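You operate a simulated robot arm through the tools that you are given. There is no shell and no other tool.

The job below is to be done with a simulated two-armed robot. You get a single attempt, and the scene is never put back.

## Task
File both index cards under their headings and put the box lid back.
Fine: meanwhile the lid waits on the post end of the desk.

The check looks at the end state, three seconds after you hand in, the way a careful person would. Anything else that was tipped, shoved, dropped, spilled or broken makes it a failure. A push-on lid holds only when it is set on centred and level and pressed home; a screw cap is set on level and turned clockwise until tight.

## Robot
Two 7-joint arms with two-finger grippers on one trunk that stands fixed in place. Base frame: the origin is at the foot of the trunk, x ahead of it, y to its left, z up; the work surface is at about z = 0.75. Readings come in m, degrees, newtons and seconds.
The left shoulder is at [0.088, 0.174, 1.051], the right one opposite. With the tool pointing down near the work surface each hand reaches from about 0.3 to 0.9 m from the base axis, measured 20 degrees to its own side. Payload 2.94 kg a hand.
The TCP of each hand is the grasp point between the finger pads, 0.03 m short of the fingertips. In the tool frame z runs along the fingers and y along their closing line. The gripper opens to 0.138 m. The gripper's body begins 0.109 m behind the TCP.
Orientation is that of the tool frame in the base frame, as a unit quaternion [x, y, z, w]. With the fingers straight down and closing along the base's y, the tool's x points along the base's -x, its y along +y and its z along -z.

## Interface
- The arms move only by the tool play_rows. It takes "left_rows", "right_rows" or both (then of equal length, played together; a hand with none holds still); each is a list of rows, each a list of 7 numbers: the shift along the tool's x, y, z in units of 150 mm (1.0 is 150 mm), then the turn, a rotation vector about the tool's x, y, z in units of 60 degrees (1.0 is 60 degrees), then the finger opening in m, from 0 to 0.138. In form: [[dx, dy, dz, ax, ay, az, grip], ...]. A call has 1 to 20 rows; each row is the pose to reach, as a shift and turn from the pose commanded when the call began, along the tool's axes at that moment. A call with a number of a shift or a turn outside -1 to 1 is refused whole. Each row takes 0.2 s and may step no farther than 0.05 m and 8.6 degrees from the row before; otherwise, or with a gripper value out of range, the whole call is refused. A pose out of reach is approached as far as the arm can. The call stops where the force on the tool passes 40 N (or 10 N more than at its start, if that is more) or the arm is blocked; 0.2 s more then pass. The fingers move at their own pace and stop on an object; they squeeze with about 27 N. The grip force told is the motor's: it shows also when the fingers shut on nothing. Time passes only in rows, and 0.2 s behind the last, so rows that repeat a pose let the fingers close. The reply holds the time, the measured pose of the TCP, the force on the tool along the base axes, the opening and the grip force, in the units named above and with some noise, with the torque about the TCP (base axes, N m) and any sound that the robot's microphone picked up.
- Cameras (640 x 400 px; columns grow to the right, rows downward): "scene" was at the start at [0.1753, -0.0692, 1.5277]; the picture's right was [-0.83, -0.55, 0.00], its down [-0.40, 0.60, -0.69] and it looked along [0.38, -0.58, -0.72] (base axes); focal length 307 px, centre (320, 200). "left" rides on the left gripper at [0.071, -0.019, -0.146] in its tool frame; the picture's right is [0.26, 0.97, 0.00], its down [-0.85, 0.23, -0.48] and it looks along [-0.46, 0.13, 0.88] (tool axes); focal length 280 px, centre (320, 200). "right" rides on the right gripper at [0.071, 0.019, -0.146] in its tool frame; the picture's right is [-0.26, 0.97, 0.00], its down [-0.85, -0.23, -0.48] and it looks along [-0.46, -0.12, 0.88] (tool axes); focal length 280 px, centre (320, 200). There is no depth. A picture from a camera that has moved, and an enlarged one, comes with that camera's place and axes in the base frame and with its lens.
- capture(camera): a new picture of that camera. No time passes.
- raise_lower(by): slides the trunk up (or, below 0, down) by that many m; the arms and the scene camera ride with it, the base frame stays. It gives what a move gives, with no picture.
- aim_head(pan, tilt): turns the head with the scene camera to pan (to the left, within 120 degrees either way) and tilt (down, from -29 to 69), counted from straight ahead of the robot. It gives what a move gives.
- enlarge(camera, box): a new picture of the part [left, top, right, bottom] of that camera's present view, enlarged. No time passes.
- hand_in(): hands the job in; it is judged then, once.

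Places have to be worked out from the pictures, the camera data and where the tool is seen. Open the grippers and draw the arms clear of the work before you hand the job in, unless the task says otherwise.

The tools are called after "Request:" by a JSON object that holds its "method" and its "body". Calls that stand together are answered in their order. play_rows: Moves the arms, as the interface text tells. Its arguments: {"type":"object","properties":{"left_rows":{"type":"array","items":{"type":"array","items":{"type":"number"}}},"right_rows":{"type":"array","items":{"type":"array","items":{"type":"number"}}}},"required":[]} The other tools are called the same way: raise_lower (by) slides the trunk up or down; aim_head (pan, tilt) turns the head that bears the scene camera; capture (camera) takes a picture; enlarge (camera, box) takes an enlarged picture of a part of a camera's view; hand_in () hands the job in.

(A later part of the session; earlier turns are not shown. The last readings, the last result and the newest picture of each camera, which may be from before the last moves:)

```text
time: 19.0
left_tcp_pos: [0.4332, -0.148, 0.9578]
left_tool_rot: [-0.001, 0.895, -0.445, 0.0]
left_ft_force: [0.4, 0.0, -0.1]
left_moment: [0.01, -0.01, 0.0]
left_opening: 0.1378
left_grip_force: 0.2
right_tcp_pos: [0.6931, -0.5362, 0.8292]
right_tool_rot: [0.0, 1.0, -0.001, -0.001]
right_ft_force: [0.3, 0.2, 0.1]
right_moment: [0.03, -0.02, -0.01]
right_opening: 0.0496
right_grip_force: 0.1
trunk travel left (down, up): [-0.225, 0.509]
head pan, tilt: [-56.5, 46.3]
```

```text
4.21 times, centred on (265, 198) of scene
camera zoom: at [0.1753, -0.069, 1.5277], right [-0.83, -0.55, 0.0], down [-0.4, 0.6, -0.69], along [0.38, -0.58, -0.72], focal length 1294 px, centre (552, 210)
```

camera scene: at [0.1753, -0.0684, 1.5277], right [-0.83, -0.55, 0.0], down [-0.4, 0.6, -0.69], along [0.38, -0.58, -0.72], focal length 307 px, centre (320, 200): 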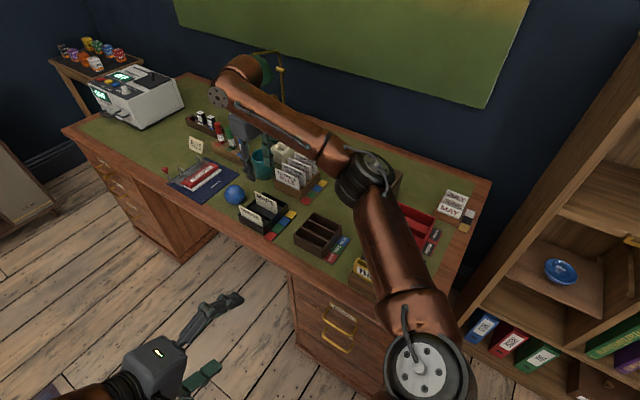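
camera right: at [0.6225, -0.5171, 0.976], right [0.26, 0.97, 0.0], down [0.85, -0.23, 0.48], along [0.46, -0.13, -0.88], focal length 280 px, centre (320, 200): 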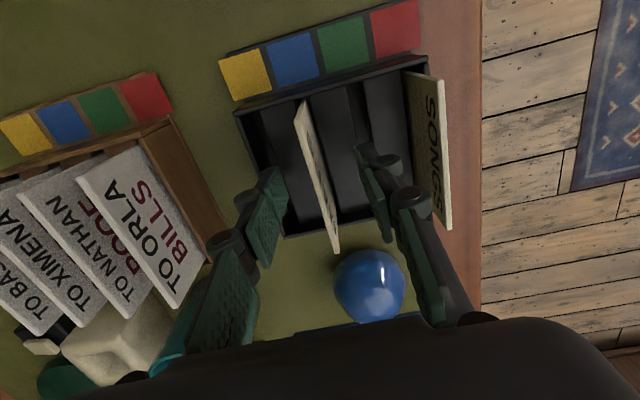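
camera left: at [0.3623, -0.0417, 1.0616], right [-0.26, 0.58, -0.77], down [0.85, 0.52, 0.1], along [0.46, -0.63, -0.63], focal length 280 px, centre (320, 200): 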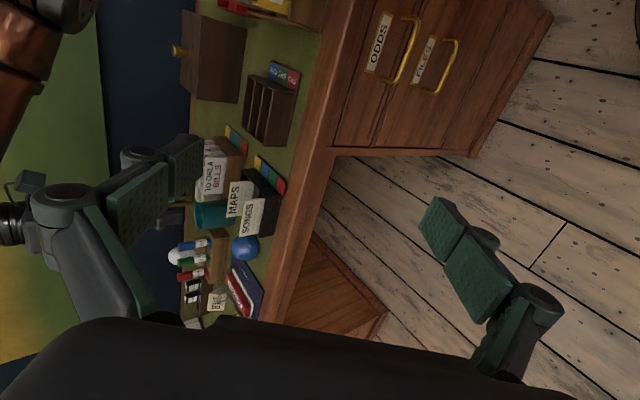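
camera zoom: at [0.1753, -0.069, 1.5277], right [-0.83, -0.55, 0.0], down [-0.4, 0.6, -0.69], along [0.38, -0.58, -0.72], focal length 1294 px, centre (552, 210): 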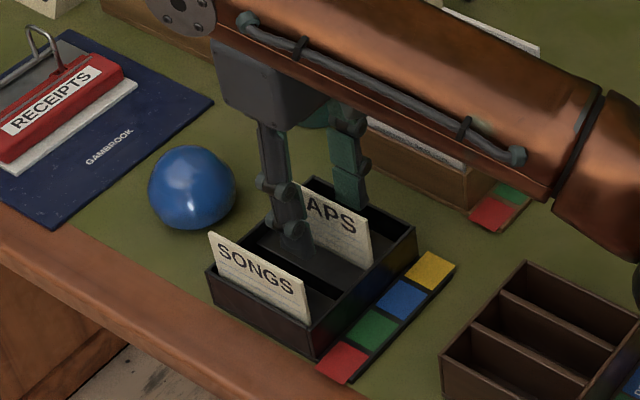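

The card stands between the fingers, roughly centred. Closing now.

Request:
{"method": "play_rows", "body": {"right_rows": [[0, 0, 0, 0, 0, 0, 0.04], [0, 0, 0, 0, 0, 0, 0.03], [0, 0, 0, 0, 0, 0, 0.02], [0, 0, 0, 0, 0, 0, 0.01], [0, 0, 0, 0, 0, 0, 0.0], [0, 0, 0, 0, 0, 0, 0.0], [0, 0, 0, 0, 0, 0, 0.0]]}}

Request:
{"method": "capture", "body": {"camera": "right"}}

Request:
{"method": "enlarge", "body": {"camera": "scene", "box": [220, 150, 310, 245]}}

```text
time: 20.6
left_tcp_pos: [0.4336, -0.1469, 0.958]
left_tool_rot: [-0.001, 0.895, -0.446, 0.0]
left_ft_force: [-0.3, 0.9, 0.4]
left_moment: [-0.01, 0.01, 0.01]
left_opening: 0.138
left_grip_force: 0.1
right_tcp_pos: [0.693, -0.5359, 0.8302]
right_tool_rot: [0.0, 1.0, 0.0, 0.0]
right_ft_force: [-0.2, 0.2, 0.0]
right_moment: [0.02, -0.02, 0.02]
right_opening: 0.006
right_grip_force: 27.5
trunk travel left (down, up): [-0.225, 0.509]
head pan, tilt: [-56.5, 46.3]
```

```text
taken
camera right: at [0.6227, -0.517, 0.9762], right [0.26, 0.97, 0.0], down [0.85, -0.23, 0.48], along [0.46, -0.12, -0.88], focal length 280 px, centre (320, 200)
```

right: 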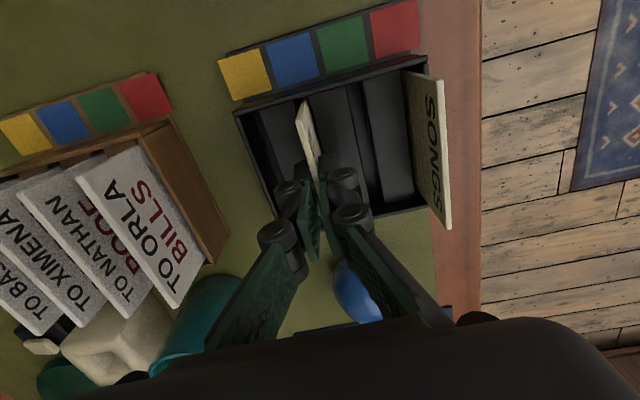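

```text
4.21 times, centred on (265, 198) of scene
camera zoom: at [0.1754, -0.069, 1.5277], right [-0.83, -0.55, 0.0], down [-0.4, 0.6, -0.69], along [0.38, -0.58, -0.72], focal length 1294 px, centre (552, 210)
```

zoom: 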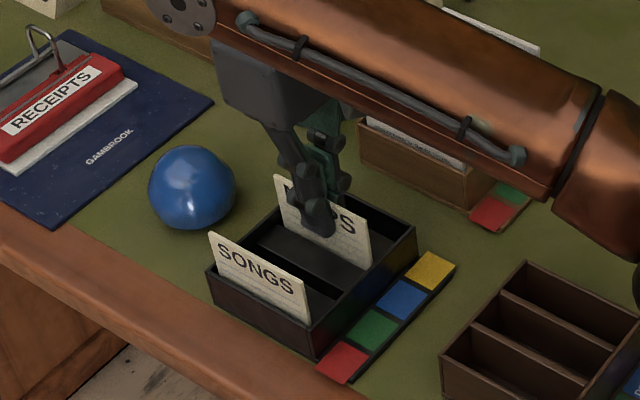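

The card is held (opening 6 mm). Lifting straight up 0.12 m.

Request:
{"method": "play_rows", "body": {"right_rows": [[0, 0, -0.1, 0, 0, 0, 0.0], [0, 0, -0.2, 0, 0, 0, 0.0], [0, 0, -0.35, 0, 0, 0, 0.0], [0, 0, -0.5, 0, 0, 0, 0.0], [0, 0, -0.65, 0, 0, 0, 0.0], [0, 0, -0.8, 0, 0, 0, 0.0]]}}

Request:
{"method": "capture", "body": {"camera": "right"}}

Request:
{"method": "enlarge", "body": {"camera": "scene", "box": [220, 130, 310, 245]}}

```text
time: 22.0
left_tcp_pos: [0.4319, -0.1464, 0.9577]
left_tool_rot: [-0.001, 0.895, -0.445, 0.0]
left_ft_force: [0.1, -0.3, 0.8]
left_moment: [0.0, -0.01, 0.01]
left_opening: 0.138
left_grip_force: 0.0
right_tcp_pos: [0.692, -0.5373, 0.9516]
right_tool_rot: [0.0, 1.0, 0.0, 0.0]
right_ft_force: [-0.4, -0.4, -0.2]
right_moment: [0.0, -0.01, 0.0]
right_opening: 0.0059
right_grip_force: 27.0
trunk travel left (down, up): [-0.225, 0.509]
head pan, tilt: [-56.5, 46.3]
```

```text
taken
camera right: at [0.623, -0.5174, 1.0987], right [0.26, 0.97, 0.0], down [0.85, -0.23, 0.48], along [0.46, -0.12, -0.88], focal length 280 px, centre (320, 200)
```

right: 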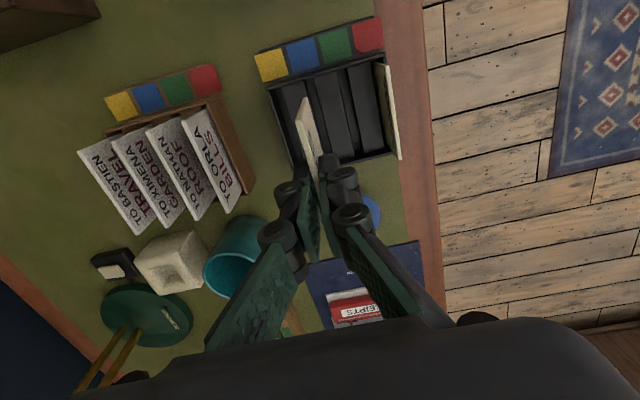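

```text
3.48 times, centred on (265, 188) of scene
camera zoom: at [0.1747, -0.0685, 1.5278], right [-0.83, -0.55, 0.0], down [-0.4, 0.6, -0.69], along [0.38, -0.58, -0.72], focal length 1069 px, centre (511, 244)
```

zoom: 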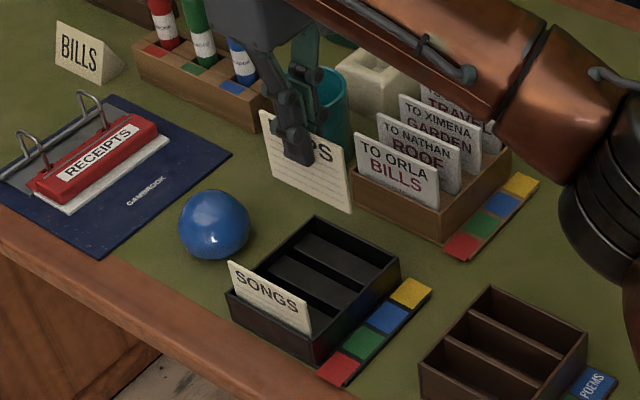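

The MAPS card hangs square in the gripper: x centre ≈ TCP, width ≈ 0.09, bottom ≈ 0.069 below the TCP. I carry it over to the tray's MAPS slot at a safe height.

Request:
{"method": "play_rows", "body": {"right_rows": [[0.16, 0, 0, 0, 0, 0, 0.0], [0.32, -0.01, 0, 0, 0, 0, 0.0], [0.48, -0.02, 0, 0, 0, 0, 0.0], [0.65, -0.03, 0, 0, 0, 0, 0.0]]}}

Request:
{"method": "play_rows", "body": {"right_rows": [[0.16, 0, 0, 0, 0, 0, 0.0], [0.32, -0.01, 0, 0, 0, 0, 0.0], [0.48, -0.02, 0.1, 0, 0, 0, 0.0], [0.652, -0.023, 0.2, 0, 0, 0, 0.0], [0.652, -0.023, 0.3, 0, 0, 0, 0.0], [0.652, -0.023, 0.3, 0, 0, 0, 0.0], [0.652, -0.023, 0.3, 0, 0, 0, 0.0]]}}

Request:
{"method": "capture", "body": {"camera": "right"}}

Request:
{"method": "enlarge", "body": {"camera": "scene", "box": [275, 180, 365, 270]}}

Request:
{"method": "enlarge", "body": {"camera": "left", "box": [160, 20, 320, 160]}}

```text
time: 23.0
left_tcp_pos: [0.4328, -0.147, 0.9586]
left_tool_rot: [0.0, 0.895, -0.445, 0.0]
left_ft_force: [-0.4, 0.1, 0.3]
left_moment: [0.06, -0.03, 0.02]
left_opening: 0.1381
left_grip_force: 0.2
right_tcp_pos: [0.5951, -0.5431, 0.9526]
right_tool_rot: [-0.001, 1.0, 0.0, 0.0]
right_ft_force: [-0.3, -0.1, 0.2]
right_moment: [0.0, -0.02, -0.04]
right_opening: 0.006
right_grip_force: 26.9
trunk travel left (down, up): [-0.225, 0.509]
head pan, tilt: [-56.5, 46.3]
```

```text
time: 24.6
left_tcp_pos: [0.433, -0.1472, 0.9574]
left_tool_rot: [-0.001, 0.896, -0.445, -0.001]
left_ft_force: [0.3, 1.0, -0.1]
left_moment: [0.0, 0.0, 0.01]
left_opening: 0.138
left_grip_force: 0.1
right_tcp_pos: [0.4969, -0.5459, 0.9042]
right_tool_rot: [-0.001, 1.0, 0.001, 0.0]
right_ft_force: [-0.3, -0.6, -0.4]
right_moment: [0.03, 0.02, 0.01]
right_opening: 0.0059
right_grip_force: 27.4
trunk travel left (down, up): [-0.225, 0.509]
head pan, tilt: [-56.5, 46.3]
```

```text
taken
camera right: at [0.4264, -0.5263, 1.0512], right [0.26, 0.97, 0.0], down [0.85, -0.23, 0.48], along [0.46, -0.12, -0.88], focal length 280 px, centre (320, 200)
```

right: 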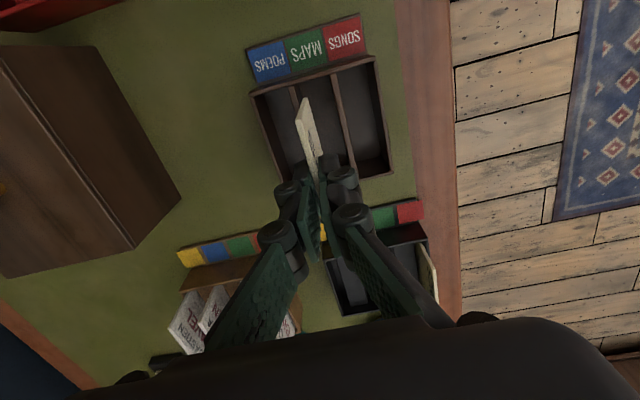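

```text
4.44 times, centred on (320, 225) of scene
camera zoom: at [0.1759, -0.07, 1.5275], right [-0.83, -0.55, 0.0], down [-0.4, 0.6, -0.69], along [0.38, -0.58, -0.72], focal length 1365 px, centre (320, 89)
```

zoom: 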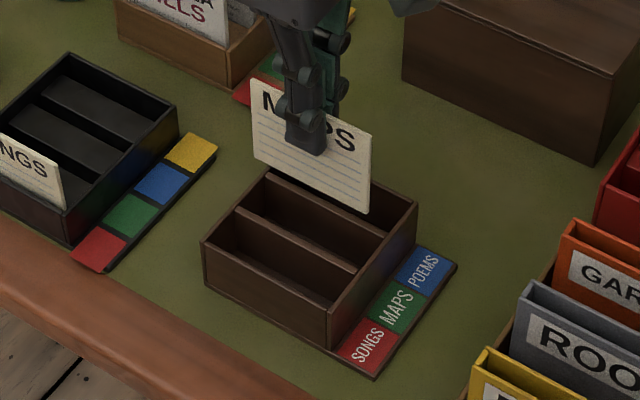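

```text
2.86 times, centred on (240, 90) of left
camera zoom: at [0.3628, -0.0429, 1.0613], right [-0.26, 0.58, -0.77], down [0.85, 0.52, 0.1], along [0.46, -0.63, -0.63], focal length 801 px, centre (549, 514)
```

zoom: 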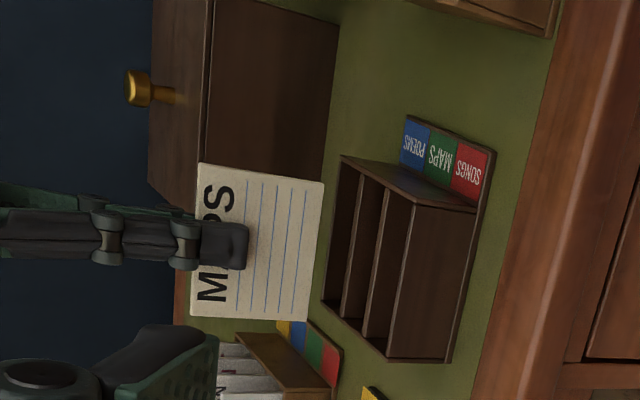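

The card hovers above the MAPS slot. I enlarge tightly to measure its corners against the tray walls and check for any tilt.

Request:
{"method": "enlarge", "body": {"camera": "scene", "box": [300, 195, 350, 235]}}

Request:
{"method": "enlarge", "body": {"camera": "left", "box": [200, 60, 290, 150]}}

Request:
{"method": "enlarge", "body": {"camera": "right", "box": [240, 40, 400, 190]}}

```text
10.00 times, centred on (325, 215) of scene
camera zoom: at [0.1759, -0.07, 1.5275], right [-0.83, -0.55, 0.0], down [-0.4, 0.6, -0.69], along [0.38, -0.58, -0.72], focal length 3072 px, centre (270, 50)
```

zoom: 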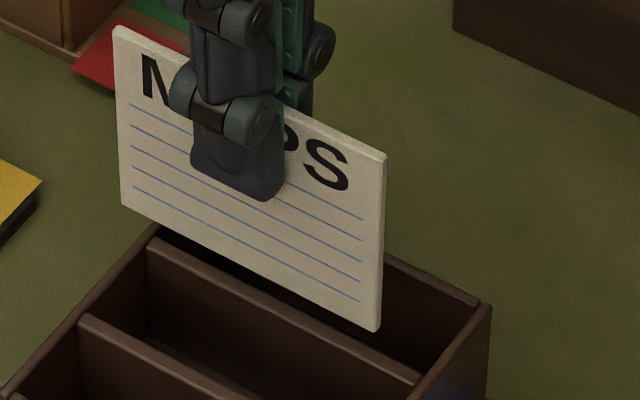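

```text
4.44 times, centred on (245, 105) of left
camera zoom: at [0.3628, -0.0429, 1.0613], right [-0.26, 0.58, -0.77], down [0.85, 0.52, 0.1], along [0.46, -0.63, -0.63], focal length 1246 px, centre (653, 622)
```

zoom: 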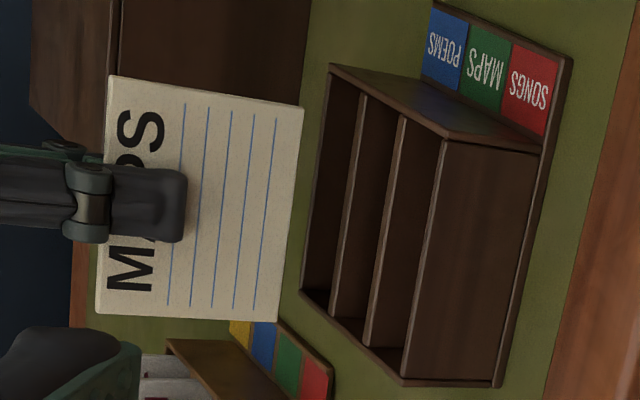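

```text
2.67 times, centred on (320, 115) of right
camera zoom: at [0.4264, -0.5263, 1.0512], right [0.26, 0.97, 0.0], down [0.85, -0.23, 0.48], along [0.46, -0.12, -0.88], focal length 748 px, centre (320, 427)
```

zoom: 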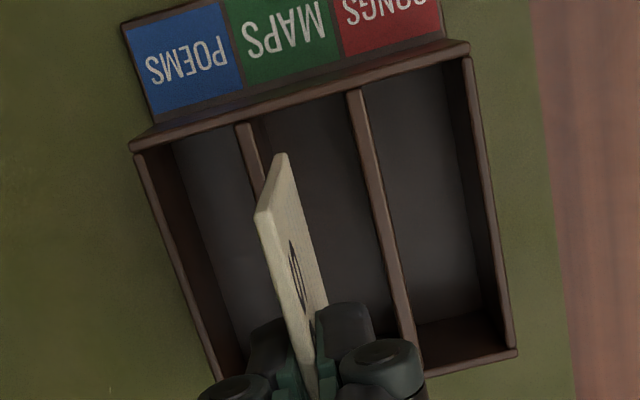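

Card width is ≈0.088 against ≈0.093–0.096 between the tray's end walls and the slot is ~31 mm deep in y, with the card a few mm back of slot centre. I shift +4 mm in y and lower until the card's bottom is about 1 cm into the slot, then look.

Request:
{"method": "play_rows", "body": {"right_rows": [[0.003, 0.027, 0.0, 0, 0, 0, 0.0], [0.003, 0.027, 0.1, 0, 0, 0, 0.0], [0.003, 0.027, 0.2, 0, 0, 0, 0.0], [0.003, 0.027, 0.26, 0, 0, 0, 0.0], [0.003, 0.027, 0.3, 0, 0, 0, 0.0], [0.003, 0.027, 0.34, 0, 0, 0, 0.0]]}}

Request:
{"method": "enlarge", "body": {"camera": "scene", "box": [295, 200, 355, 248]}}

Request:
{"method": "enlarge", "body": {"camera": "left", "box": [200, 60, 290, 150]}}

Request:
{"method": "enlarge", "body": {"camera": "right", "box": [240, 20, 400, 190]}}

```text
time: 26.0
left_tcp_pos: [0.433, -0.1476, 0.9567]
left_tool_rot: [-0.001, 0.895, -0.445, 0.001]
left_ft_force: [-0.5, -1.4, -0.2]
left_moment: [0.0, 0.03, 0.0]
left_opening: 0.1381
left_grip_force: 0.0
right_tcp_pos: [0.4969, -0.5428, 0.855]
right_tool_rot: [-0.001, 1.0, -0.001, 0.001]
right_ft_force: [-0.4, -0.3, -0.1]
right_moment: [0.01, 0.03, 0.03]
right_opening: 0.0059
right_grip_force: 27.3
trunk travel left (down, up): [-0.225, 0.509]
head pan, tilt: [-56.5, 46.3]
```

```text
8.33 times, centred on (325, 224) of scene
camera zoom: at [0.1753, -0.0691, 1.5277], right [-0.83, -0.55, 0.0], down [-0.4, 0.6, -0.69], along [0.38, -0.58, -0.72], focal length 2560 px, centre (278, 0)
```

zoom: 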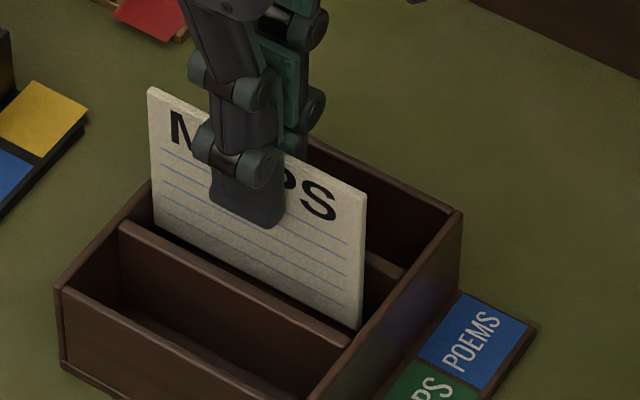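

```text
4.44 times, centred on (245, 105) of left
camera zoom: at [0.3624, -0.0422, 1.0615], right [-0.26, 0.58, -0.77], down [0.85, 0.52, 0.1], along [0.46, -0.63, -0.63], focal length 1246 px, centre (653, 622)
```

zoom: 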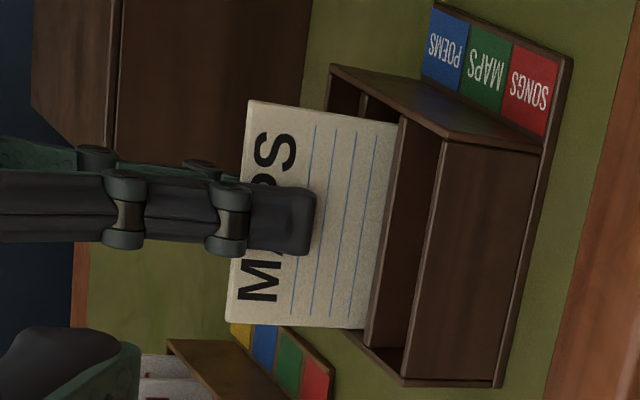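

```text
2.35 times, centred on (320, 105) of right
camera zoom: at [0.426, -0.5223, 1.0006], right [0.26, 0.97, 0.0], down [0.85, -0.23, 0.48], along [0.46, -0.12, -0.88], focal length 660 px, centre (320, 424)
```

zoom: 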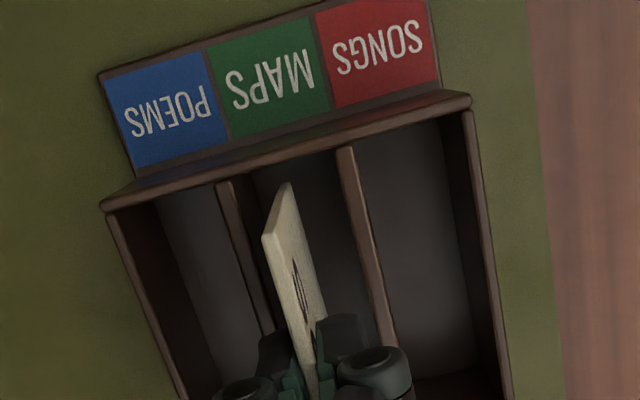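

No contact force, and the card's bottom is entering the MAPS slot between the dividers and end walls. I continue down in small steps to the tray floor.

Request:
{"method": "play_rows", "body": {"right_rows": [[0, 0, 0.04, 0, 0, 0, 0.0], [0, 0, 0.08, 0, 0, 0, 0.0], [0, 0, 0.11, 0, 0, 0, 0.0], [0, 0, 0.14, 0, 0, 0, 0.0], [0, 0, 0.155, 0, 0, 0, 0.0], [0, 0, 0.165, 0, 0, 0, 0.0]]}}

Request:
{"method": "enlarge", "body": {"camera": "scene", "box": [295, 200, 355, 248]}}

Request:
{"method": "enlarge", "body": {"camera": "left", "box": [200, 60, 290, 150]}}

```text
time: 27.4
left_tcp_pos: [0.4335, -0.1464, 0.9567]
left_tool_rot: [-0.001, 0.895, -0.446, 0.0]
left_ft_force: [0.6, -0.5, -0.2]
left_moment: [0.0, 0.0, -0.04]
left_opening: 0.138
left_grip_force: 0.0
right_tcp_pos: [0.4956, -0.5401, 0.8296]
right_tool_rot: [0.0, 1.0, 0.001, 0.0]
right_ft_force: [-0.1, 0.2, -0.3]
right_moment: [-0.02, -0.01, -0.01]
right_opening: 0.006
right_grip_force: 26.7
trunk travel left (down, up): [-0.225, 0.509]
head pan, tilt: [-56.5, 46.3]
```

```text
8.33 times, centred on (325, 224) of scene
camera zoom: at [0.1752, -0.069, 1.5277], right [-0.83, -0.55, 0.0], down [-0.4, 0.6, -0.69], along [0.38, -0.58, -0.72], focal length 2560 px, centre (278, 0)
```

zoom: 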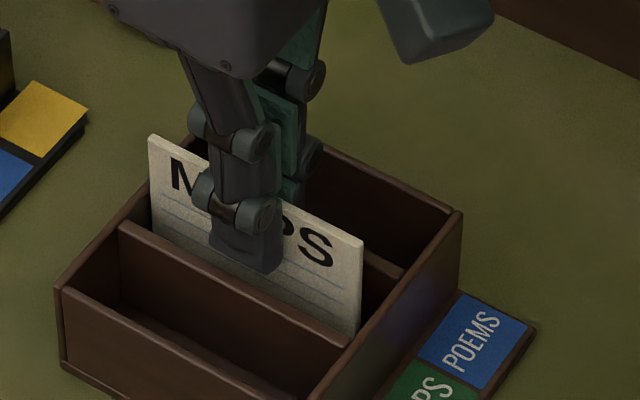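

```text
4.44 times, centred on (245, 105) of left
camera zoom: at [0.3623, -0.0421, 1.0616], right [-0.26, 0.58, -0.77], down [0.85, 0.52, 0.1], along [0.46, -0.63, -0.63], focal length 1246 px, centre (653, 622)
```

zoom: 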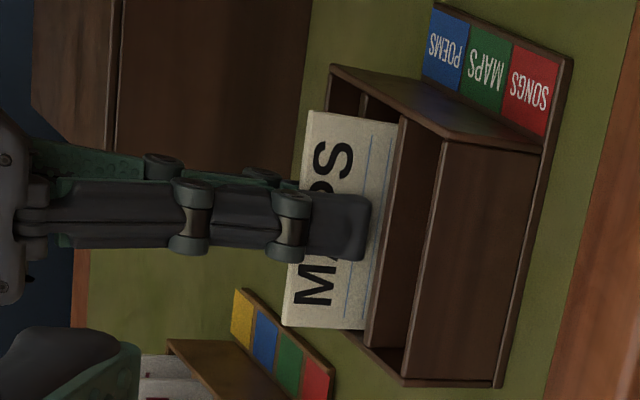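

Still no floor contact; fingertips are just at the divider tops. I lower 3 mm more, then open just a little inside the slot width.

Request:
{"method": "play_rows", "body": {"right_rows": [[0, 0, 0.01, 0, 0, 0, 0.0], [0, 0, 0.02, 0, 0, 0, 0.0], [0, 0, 0.02, 0, 0, 0, 0.0]]}}

```text
time: 28.2
left_tcp_pos: [0.432, -0.1461, 0.9584]
left_tool_rot: [0.001, 0.895, -0.446, 0.0]
left_ft_force: [-0.2, 0.2, 0.1]
left_moment: [-0.01, -0.03, 0.0]
left_opening: 0.138
left_grip_force: 0.1
right_tcp_pos: [0.4969, -0.5404, 0.8292]
right_tool_rot: [0.0, 1.0, -0.001, 0.001]
right_ft_force: [-1.6, -1.5, 14.9]
right_moment: [-0.09, 0.37, -0.01]
right_opening: 0.006
right_grip_force: 26.9
trunk travel left (down, up): [-0.225, 0.509]
head pan, tilt: [-56.5, 46.3]
```

Floor contact (15 N), so the card is seated. I open the fingers only slightly, rise a bit, then open and withdraw upward.

Request:
{"method": "play_rows", "body": {"right_rows": [[0, 0, -0.013, 0, 0, 0, 0.0], [0, 0, -0.013, 0, 0, 0, 0.008], [0, 0, -0.013, 0, 0, 0, 0.012], [0, 0, -0.013, 0, 0, 0, 0.012], [0, 0, -0.1, 0, 0, 0, 0.014], [0, 0, -0.2, 0, 0, 0, 0.016], [0, 0, -0.3, 0, 0, 0, 0.02], [0, 0, -0.5, 0, 0, 0, 0.04], [0, 0, -0.75, 0, 0, 0, 0.05], [0, 0, -0.95, 0, 0, 0, 0.05]]}}

Request:
{"method": "enlarge", "body": {"camera": "scene", "box": [275, 180, 365, 270]}}

Request:
{"method": "enlarge", "body": {"camera": "left", "box": [180, 40, 320, 270]}}

Request:
{"method": "capture", "body": {"camera": "right"}}

```text
time: 30.4
left_tcp_pos: [0.4328, -0.1464, 0.9581]
left_tool_rot: [-0.001, 0.896, -0.445, 0.001]
left_ft_force: [1.2, 0.2, 0.3]
left_moment: [0.04, 0.05, 0.03]
left_opening: 0.1379
left_grip_force: 0.1
right_tcp_pos: [0.497, -0.5405, 0.971]
right_tool_rot: [-0.001, 1.0, -0.001, -0.001]
right_ft_force: [-0.3, 0.3, -0.4]
right_moment: [-0.03, 0.0, 0.01]
right_opening: 0.0502
right_grip_force: 0.1
trunk travel left (down, up): [-0.225, 0.509]
head pan, tilt: [-56.5, 46.3]
```

```text
4.44 times, centred on (320, 225) of scene
camera zoom: at [0.1749, -0.0685, 1.5277], right [-0.83, -0.55, 0.0], down [-0.4, 0.6, -0.69], along [0.38, -0.58, -0.72], focal length 1365 px, centre (320, 89)
```

zoom: 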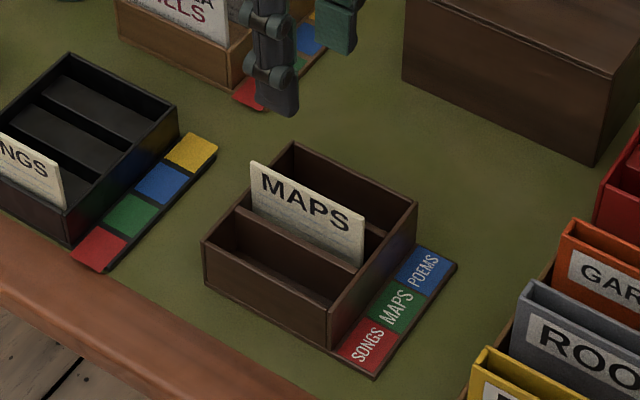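

```text
1.74 times, centred on (250, 155) of left
camera zoom: at [0.3621, -0.0418, 1.0617], right [-0.26, 0.58, -0.77], down [0.85, 0.52, 0.1], along [0.46, -0.63, -0.63], focal length 488 px, centre (442, 278)
```

zoom: 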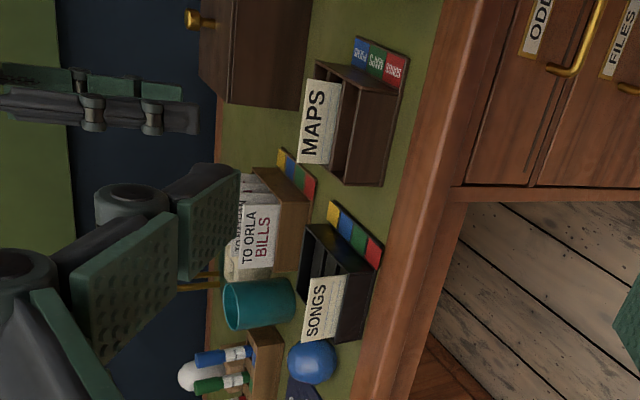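

```text
taken
camera right: at [0.4266, -0.5206, 1.116], right [0.26, 0.97, 0.0], down [0.85, -0.23, 0.47], along [0.46, -0.13, -0.88], focal length 280 px, centre (320, 200)
```

right: 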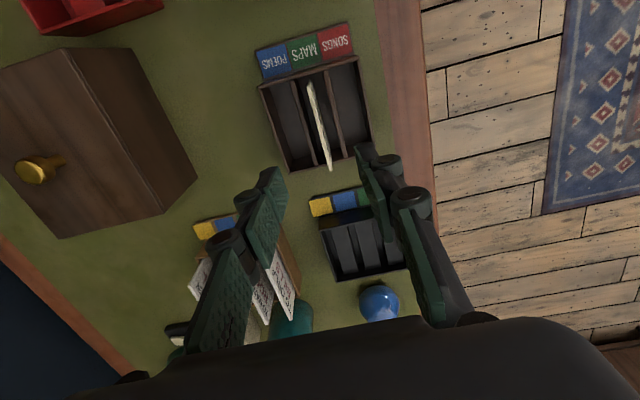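

MAPS stands properly under its heading. Now I move the right hand over the SONGS card (y ≈ −0.4645, x ≈ 0.692).

Request:
{"method": "play_rows", "body": {"right_rows": [[-0.16, 0.06, 0, 0, 0, 0, 0.05], [-0.32, 0.12, 0, 0, 0, 0, 0.05], [-0.48, 0.18, 0, 0, 0, 0, 0.05], [-0.65, 0.25, 0, 0, 0, 0, 0.05]]}}

Request:
{"method": "play_rows", "body": {"right_rows": [[-0.16, 0.06, 0, 0, 0, 0, 0.05], [-0.32, 0.12, 0, 0, 0, 0, 0.05], [-0.48, 0.18, 0, 0, 0, 0, 0.05], [-0.65, 0.257, 0, 0, 0, 0, 0.05], [-0.65, 0.257, 0.05, 0, 0, 0, 0.05], [-0.65, 0.257, 0.05, 0, 0, 0, 0.05]]}}

Request:
{"method": "capture", "body": {"camera": "right"}}

Request:
{"method": "enlarge", "body": {"camera": "right", "box": [250, 10, 410, 180]}}

Request:
{"method": "enlarge", "body": {"camera": "scene", "box": [230, 160, 310, 245]}}

```text
time: 31.4
left_tcp_pos: [0.4318, -0.1466, 0.9578]
left_tool_rot: [-0.001, 0.895, -0.446, 0.001]
left_ft_force: [0.3, 0.3, 0.8]
left_moment: [0.01, 0.0, 0.01]
left_opening: 0.1384
left_grip_force: 0.1
right_tcp_pos: [0.595, -0.5032, 0.9684]
right_tool_rot: [0.0, 1.0, -0.001, -0.001]
right_ft_force: [-0.3, -0.1, -0.4]
right_moment: [-0.04, 0.04, -0.04]
right_opening: 0.0501
right_grip_force: 0.0
trunk travel left (down, up): [-0.225, 0.509]
head pan, tilt: [-56.5, 46.3]
```

```text
time: 32.8
left_tcp_pos: [0.4333, -0.1452, 0.9569]
left_tool_rot: [-0.001, 0.895, -0.446, 0.0]
left_ft_force: [0.3, 0.5, -0.2]
left_moment: [0.01, -0.05, 0.01]
left_opening: 0.1381
left_grip_force: 0.0
right_tcp_pos: [0.6913, -0.4643, 0.9637]
right_tool_rot: [0.001, 1.0, -0.001, 0.0]
right_ft_force: [0.2, 0.0, -0.9]
right_moment: [0.02, -0.03, -0.05]
right_opening: 0.0501
right_grip_force: 0.1
trunk travel left (down, up): [-0.225, 0.509]
head pan, tilt: [-56.5, 46.3]
```

```text
taken
camera right: at [0.6213, -0.445, 1.1086], right [0.26, 0.97, 0.0], down [0.85, -0.23, 0.48], along [0.46, -0.13, -0.88], focal length 280 px, centre (320, 200)
```

right: 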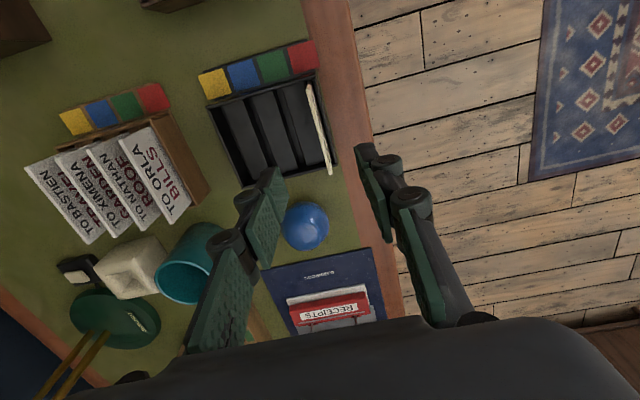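

```text
2.35 times, centred on (330, 95) of right
camera zoom: at [0.6213, -0.445, 1.1086], right [0.26, 0.97, 0.0], down [0.85, -0.23, 0.48], along [0.46, -0.13, -0.88], focal length 660 px, centre (296, 447)
```

zoom: 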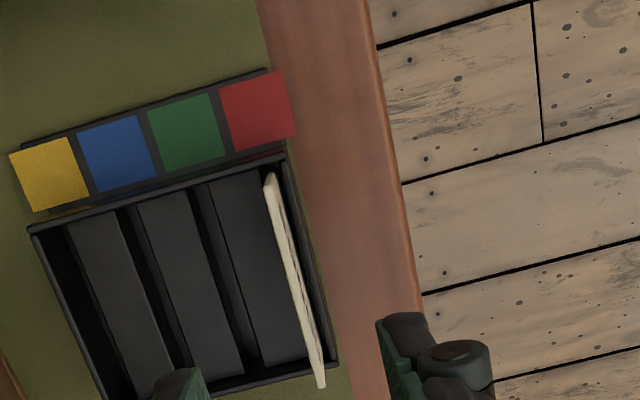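

```text
4.71 times, centred on (270, 202) of scene
camera zoom: at [0.1753, -0.0685, 1.5277], right [-0.83, -0.55, 0.0], down [-0.4, 0.6, -0.69], along [0.38, -0.58, -0.72], focal length 1446 px, centre (555, 188)
```

zoom: 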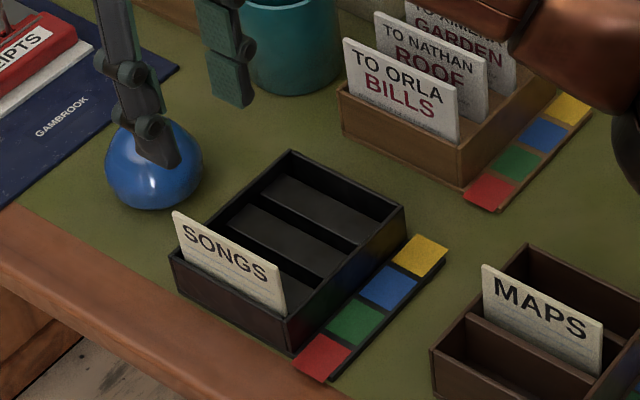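

SONGS's top edge is at y ≈ −0.464, x centre ≈ 0.692, right between the fingers. Descend by 0.134 m and close on it.

Request:
{"method": "play_rows", "body": {"right_rows": [[-0.007, 0.002, 0.2, 0, 0, 0, 0.05], [-0.007, 0.002, 0.4, 0, 0, 0, 0.05], [-0.007, 0.002, 0.6, 0, 0, 0, 0.05], [-0.007, 0.002, 0.75, 0, 0, 0, 0.05], [-0.007, 0.002, 0.85, 0, 0, 0, 0.05], [-0.007, 0.002, 0.89, 0, 0, 0, 0.05]]}}

Request:
{"method": "capture", "body": {"camera": "right"}}

Request:
{"method": "enlarge", "body": {"camera": "scene", "box": [220, 150, 310, 245]}}

```text
time: 34.2
left_tcp_pos: [0.4318, -0.1464, 0.9569]
left_tool_rot: [-0.001, 0.895, -0.446, 0.001]
left_ft_force: [0.0, 0.3, -0.2]
left_moment: [0.01, 0.03, 0.02]
left_opening: 0.1378
left_grip_force: 0.2
right_tcp_pos: [0.6919, -0.4651, 0.8287]
right_tool_rot: [0.001, 1.0, -0.001, 0.0]
right_ft_force: [0.7, -0.1, -0.8]
right_moment: [0.01, 0.0, 0.02]
right_opening: 0.0502
right_grip_force: 0.1
trunk travel left (down, up): [-0.225, 0.509]
head pan, tilt: [-56.5, 46.3]
```

```text
taken
camera right: at [0.6215, -0.4449, 0.9751], right [0.26, 0.97, 0.0], down [0.85, -0.23, 0.48], along [0.46, -0.13, -0.88], focal length 280 px, centre (320, 200)
```

right: 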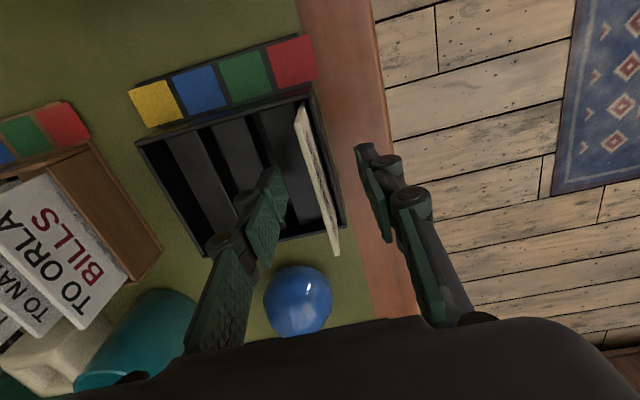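

```text
4.21 times, centred on (265, 198) of scene
camera zoom: at [0.1754, -0.0688, 1.5277], right [-0.83, -0.55, 0.0], down [-0.4, 0.6, -0.69], along [0.38, -0.58, -0.72], focal length 1294 px, centre (552, 210)
```

zoom: 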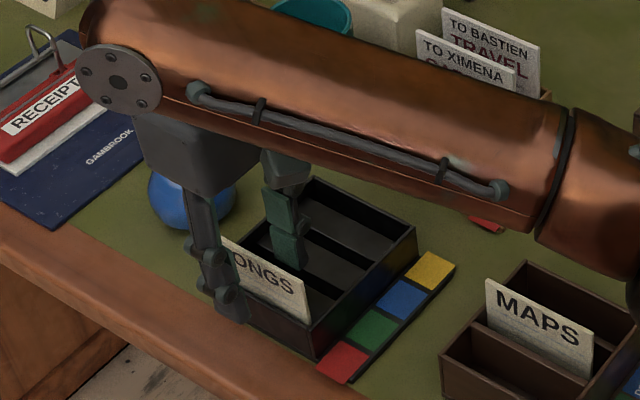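

Card is between the fingers, same picture as with MAPS. Closing.

Request:
{"method": "play_rows", "body": {"right_rows": [[0, 0, 0, 0, 0, 0, 0.04], [0, 0, 0, 0, 0, 0, 0.03], [0, 0, 0, 0, 0, 0, 0.02], [0, 0, 0, 0, 0, 0, 0.01], [0, 0, 0, 0, 0, 0, 0.0], [0, 0, 0, 0, 0, 0, 0.0], [0, 0, 0, 0, 0, 0, 0.0]]}}

Request:
{"method": "capture", "body": {"camera": "right"}}

Request:
{"method": "enlarge", "body": {"camera": "scene", "box": [220, 150, 310, 245]}}

```text
time: 35.8
left_tcp_pos: [0.4323, -0.1465, 0.9577]
left_tool_rot: [-0.002, 0.895, -0.445, 0.0]
left_ft_force: [-0.3, -0.5, -0.1]
left_moment: [0.01, 0.01, 0.0]
left_opening: 0.1381
left_grip_force: 0.1
right_tcp_pos: [0.6927, -0.4643, 0.8282]
right_tool_rot: [0.0, 1.0, 0.0, 0.0]
right_ft_force: [0.3, -0.8, 0.1]
right_moment: [-0.05, -0.02, 0.0]
right_opening: 0.0058
right_grip_force: 27.2
trunk travel left (down, up): [-0.225, 0.509]
head pan, tilt: [-56.5, 46.3]
```

```text
taken
camera right: at [0.6216, -0.4449, 0.9751], right [0.26, 0.97, 0.0], down [0.85, -0.23, 0.48], along [0.46, -0.12, -0.88], focal length 280 px, centre (320, 200)
```

right: 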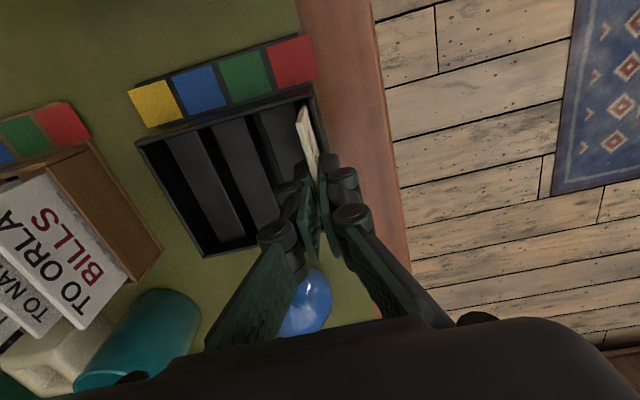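

```text
4.21 times, centred on (265, 198) of scene
camera zoom: at [0.1754, -0.0689, 1.5277], right [-0.83, -0.55, 0.0], down [-0.4, 0.6, -0.69], along [0.38, -0.58, -0.72], focal length 1294 px, centre (552, 210)
```

zoom: 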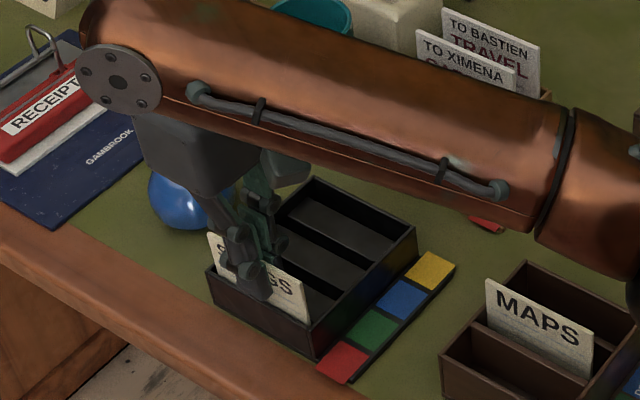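

SONGS is gripped (5.8 mm). Lift it and carry to above the SONGS slot (y ≈ −0.506).

Request:
{"method": "play_rows", "body": {"right_rows": [[0, 0, -0.1, 0, 0, 0, 0.0], [0, 0, -0.2, 0, 0, 0, 0.0], [0, 0, -0.35, 0, 0, 0, 0.0], [0, 0, -0.5, 0, 0, 0, 0.0], [0, 0, -0.65, 0, 0, 0, 0.0], [0, 0, -0.82, 0, 0, 0, 0.0]]}}

Request:
{"method": "play_rows", "body": {"right_rows": [[0.16, -0.03, 0, 0, 0, 0, 0.0], [0.32, -0.07, 0, 0, 0, 0, 0.0], [0.48, -0.1, 0, 0, 0, 0, 0.0], [0.65, -0.14, 0, 0, 0, 0, 0.0]]}}

Request:
{"method": "play_rows", "body": {"right_rows": [[0.16, -0.03, 0, 0, 0, 0, 0.0], [0.32, -0.07, 0, 0, 0, 0, 0.0], [0.48, -0.1, 0, 0, 0, 0, 0.0], [0.654, -0.138, 0.1, 0, 0, 0, 0.0], [0.654, -0.138, 0.2, 0, 0, 0, 0.0], [0.654, -0.138, 0.3, 0, 0, 0, 0.0], [0.654, -0.138, 0.3, 0, 0, 0, 0.0]]}}

Request:
{"method": "enlarge", "body": {"camera": "scene", "box": [290, 195, 350, 243]}}

Request:
{"method": "enlarge", "body": {"camera": "left", "box": [200, 60, 290, 150]}}

Request:
{"method": "enlarge", "body": {"camera": "right", "box": [220, 30, 380, 190]}}

```text
time: 37.2
left_tcp_pos: [0.4328, -0.1455, 0.9581]
left_tool_rot: [-0.001, 0.895, -0.446, 0.0]
left_ft_force: [-0.8, 0.2, 0.3]
left_moment: [-0.03, -0.01, 0.02]
left_opening: 0.138
left_grip_force: 0.0
right_tcp_pos: [0.6914, -0.4636, 0.9512]
right_tool_rot: [-0.001, 1.0, 0.0, -0.001]
right_ft_force: [0.2, 0.4, -1.2]
right_moment: [-0.02, 0.0, 0.01]
right_opening: 0.0058
right_grip_force: 27.1
trunk travel left (down, up): [-0.225, 0.509]
head pan, tilt: [-56.5, 46.3]
```

```text
time: 38.2
left_tcp_pos: [0.4325, -0.1465, 0.9587]
left_tool_rot: [-0.001, 0.895, -0.445, 0.0]
left_ft_force: [0.2, 0.5, -0.2]
left_moment: [0.02, -0.02, 0.01]
left_opening: 0.138
left_grip_force: 0.1
right_tcp_pos: [0.5942, -0.4838, 0.9519]
right_tool_rot: [0.0, 1.0, 0.0, 0.001]
right_ft_force: [0.5, -0.6, 0.3]
right_moment: [0.02, -0.03, -0.01]
right_opening: 0.0063
right_grip_force: 26.9
trunk travel left (down, up): [-0.225, 0.509]
head pan, tilt: [-56.5, 46.3]
```

```text
time: 39.8
left_tcp_pos: [0.4332, -0.1473, 0.9579]
left_tool_rot: [-0.002, 0.895, -0.445, 0.001]
left_ft_force: [1.1, 0.1, -0.2]
left_moment: [-0.03, 0.0, 0.02]
left_opening: 0.1379
left_grip_force: 0.0
right_tcp_pos: [0.4982, -0.5073, 0.9043]
right_tool_rot: [-0.001, 1.0, 0.0, 0.0]
right_ft_force: [0.1, -0.4, 0.1]
right_moment: [0.03, 0.03, -0.01]
right_opening: 0.0061
right_grip_force: 27.0
trunk travel left (down, up): [-0.225, 0.509]
head pan, tilt: [-56.5, 46.3]
```

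```text
8.33 times, centred on (320, 219) of scene
camera zoom: at [0.1752, -0.0689, 1.5277], right [-0.83, -0.55, 0.0], down [-0.4, 0.6, -0.69], along [0.38, -0.58, -0.72], focal length 2560 px, centre (320, 42)
```

zoom: 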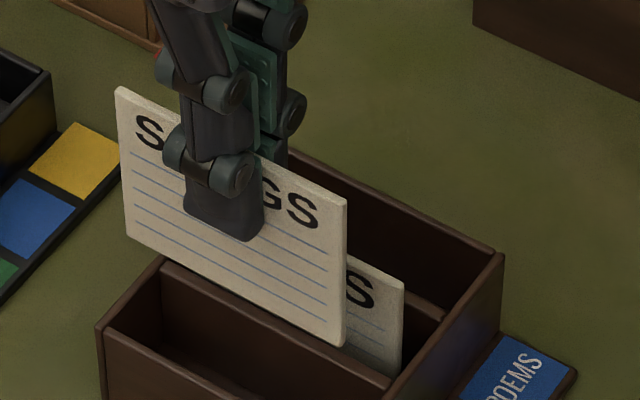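

```text
4.44 times, centred on (245, 105) of left
camera zoom: at [0.3623, -0.0421, 1.0615], right [-0.26, 0.58, -0.77], down [0.85, 0.52, 0.1], along [0.46, -0.63, -0.63], focal length 1246 px, centre (653, 622)
```

zoom: 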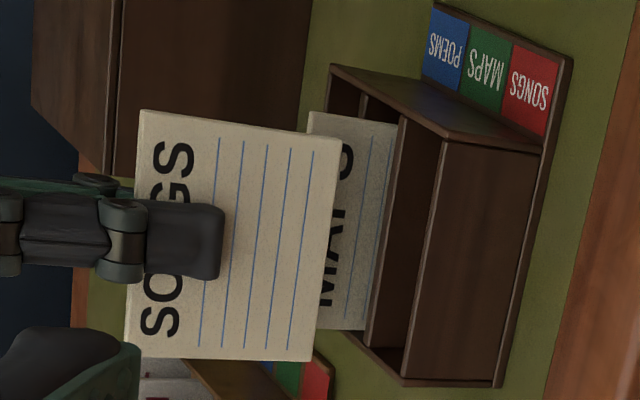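

```text
2.50 times, centred on (300, 110) of right
camera zoom: at [0.4274, -0.487, 1.0514], right [0.26, 0.97, 0.0], down [0.85, -0.23, 0.48], along [0.46, -0.12, -0.88], focal length 701 px, centre (370, 425)
```

zoom: 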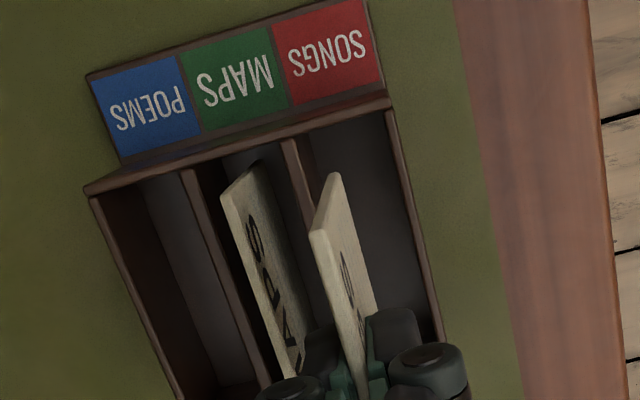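

SONGS sits about 1.5–2 mm toward +x in the grip; MAPS leans harmlessly back, away from this slot. I shift −2 mm in x, +1.5 mm in y, and lower until the bottom enters the slot.

Request:
{"method": "play_rows", "body": {"right_rows": [[0.013, 0.011, 0.0, 0, 0, 0, 0.0], [0.013, 0.011, 0.1, 0, 0, 0, 0.0], [0.013, 0.011, 0.2, 0, 0, 0, 0.0], [0.013, 0.011, 0.26, 0, 0, 0, 0.0], [0.013, 0.011, 0.3, 0, 0, 0, 0.0], [0.013, 0.011, 0.34, 0, 0, 0, 0.0]]}}

Request:
{"method": "enlarge", "body": {"camera": "scene", "box": [290, 205, 350, 253]}}

Request:
{"method": "enlarge", "body": {"camera": "right", "box": [220, 30, 380, 190]}}

```text
time: 41.2
left_tcp_pos: [0.4337, -0.1468, 0.9582]
left_tool_rot: [-0.001, 0.896, -0.445, 0.0]
left_ft_force: [0.2, -0.3, -0.7]
left_moment: [-0.01, 0.02, 0.01]
left_opening: 0.1381
left_grip_force: 0.1
right_tcp_pos: [0.4935, -0.5047, 0.8548]
right_tool_rot: [0.0, 1.0, 0.0, 0.0]
right_ft_force: [0.9, -0.2, -0.8]
right_moment: [-0.05, 0.0, 0.03]
right_opening: 0.0061
right_grip_force: 27.2
trunk travel left (down, up): [-0.225, 0.509]
head pan, tilt: [-56.5, 46.3]
```

```text
8.33 times, centred on (320, 229) of scene
camera zoom: at [0.1753, -0.069, 1.5277], right [-0.83, -0.55, 0.0], down [-0.4, 0.6, -0.69], along [0.38, -0.58, -0.72], focal length 2560 px, centre (320, -42)
```

zoom: 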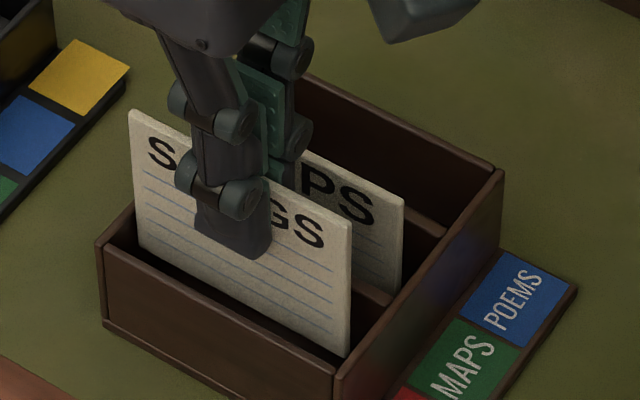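

```text
2.50 times, centred on (300, 110) of right
camera zoom: at [0.4238, -0.485, 1.0018], right [0.26, 0.97, 0.0], down [0.85, -0.23, 0.48], along [0.46, -0.13, -0.88], focal length 701 px, centre (370, 425)
```

zoom: 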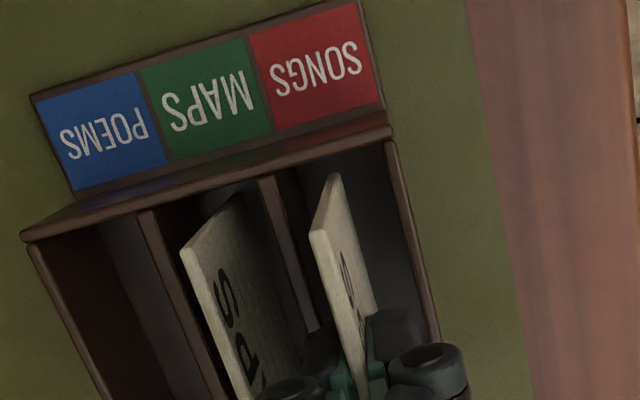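

No contact; the card is entering between the end walls. Continuing down to the floor in small steps.

Request:
{"method": "play_rows", "body": {"right_rows": [[0, 0, 0.04, 0, 0, 0, 0.0], [0, 0, 0.08, 0, 0, 0, 0.0], [0, 0, 0.11, 0, 0, 0, 0.0], [0, 0, 0.14, 0, 0, 0, 0.0], [0, 0, 0.155, 0, 0, 0, 0.0], [0, 0, 0.165, 0, 0, 0, 0.0]]}}

Request:
{"method": "enlarge", "body": {"camera": "scene", "box": [290, 205, 350, 253]}}

```text
time: 42.6
left_tcp_pos: [0.4337, -0.1476, 0.9574]
left_tool_rot: [-0.002, 0.895, -0.445, 0.0]
left_ft_force: [-1.1, 0.4, -0.5]
left_moment: [0.03, -0.02, 0.01]
left_opening: 0.138
left_grip_force: 0.1
right_tcp_pos: [0.4951, -0.5041, 0.8305]
right_tool_rot: [-0.001, 1.0, 0.0, 0.0]
right_ft_force: [-0.4, -0.7, 0.0]
right_moment: [-0.06, -0.02, -0.02]
right_opening: 0.0059
right_grip_force: 26.9
trunk travel left (down, up): [-0.225, 0.509]
head pan, tilt: [-56.5, 46.3]
```

```text
8.33 times, centred on (320, 229) of scene
camera zoom: at [0.1753, -0.0689, 1.5277], right [-0.83, -0.55, 0.0], down [-0.4, 0.6, -0.69], along [0.38, -0.58, -0.72], focal length 2560 px, centre (320, -42)
```

zoom: 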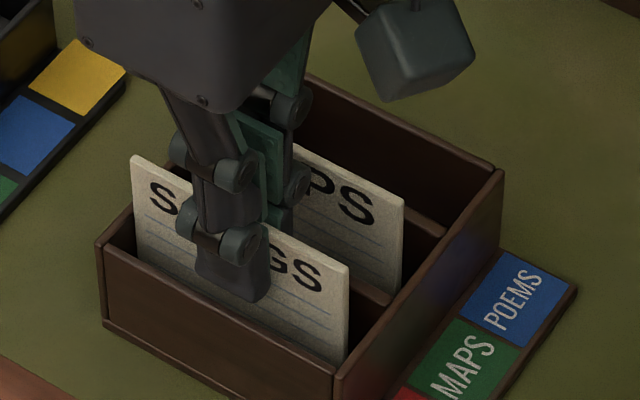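

Nearly seated with no load yet; 3 mm more to touch the floor.

Request:
{"method": "play_rows", "body": {"right_rows": [[0, 0, 0.007, 0, 0, 0, 0.0], [0, 0, 0.014, 0, 0, 0, 0.0], [0, 0, 0.02, 0, 0, 0, 0.0]]}}

```text
time: 43.4
left_tcp_pos: [0.4323, -0.1465, 0.9578]
left_tool_rot: [-0.001, 0.895, -0.446, 0.001]
left_ft_force: [-0.5, 0.1, 0.3]
left_moment: [-0.02, 0.01, 0.01]
left_opening: 0.1378
left_grip_force: 0.0
right_tcp_pos: [0.4955, -0.505, 0.8283]
right_tool_rot: [0.0, 1.0, 0.0, 0.002]
right_ft_force: [0.3, 1.0, 6.2]
right_moment: [-0.02, 0.15, 0.01]
right_opening: 0.0063
right_grip_force: 27.3
trunk travel left (down, up): [-0.225, 0.509]
head pan, tilt: [-56.5, 46.3]
```

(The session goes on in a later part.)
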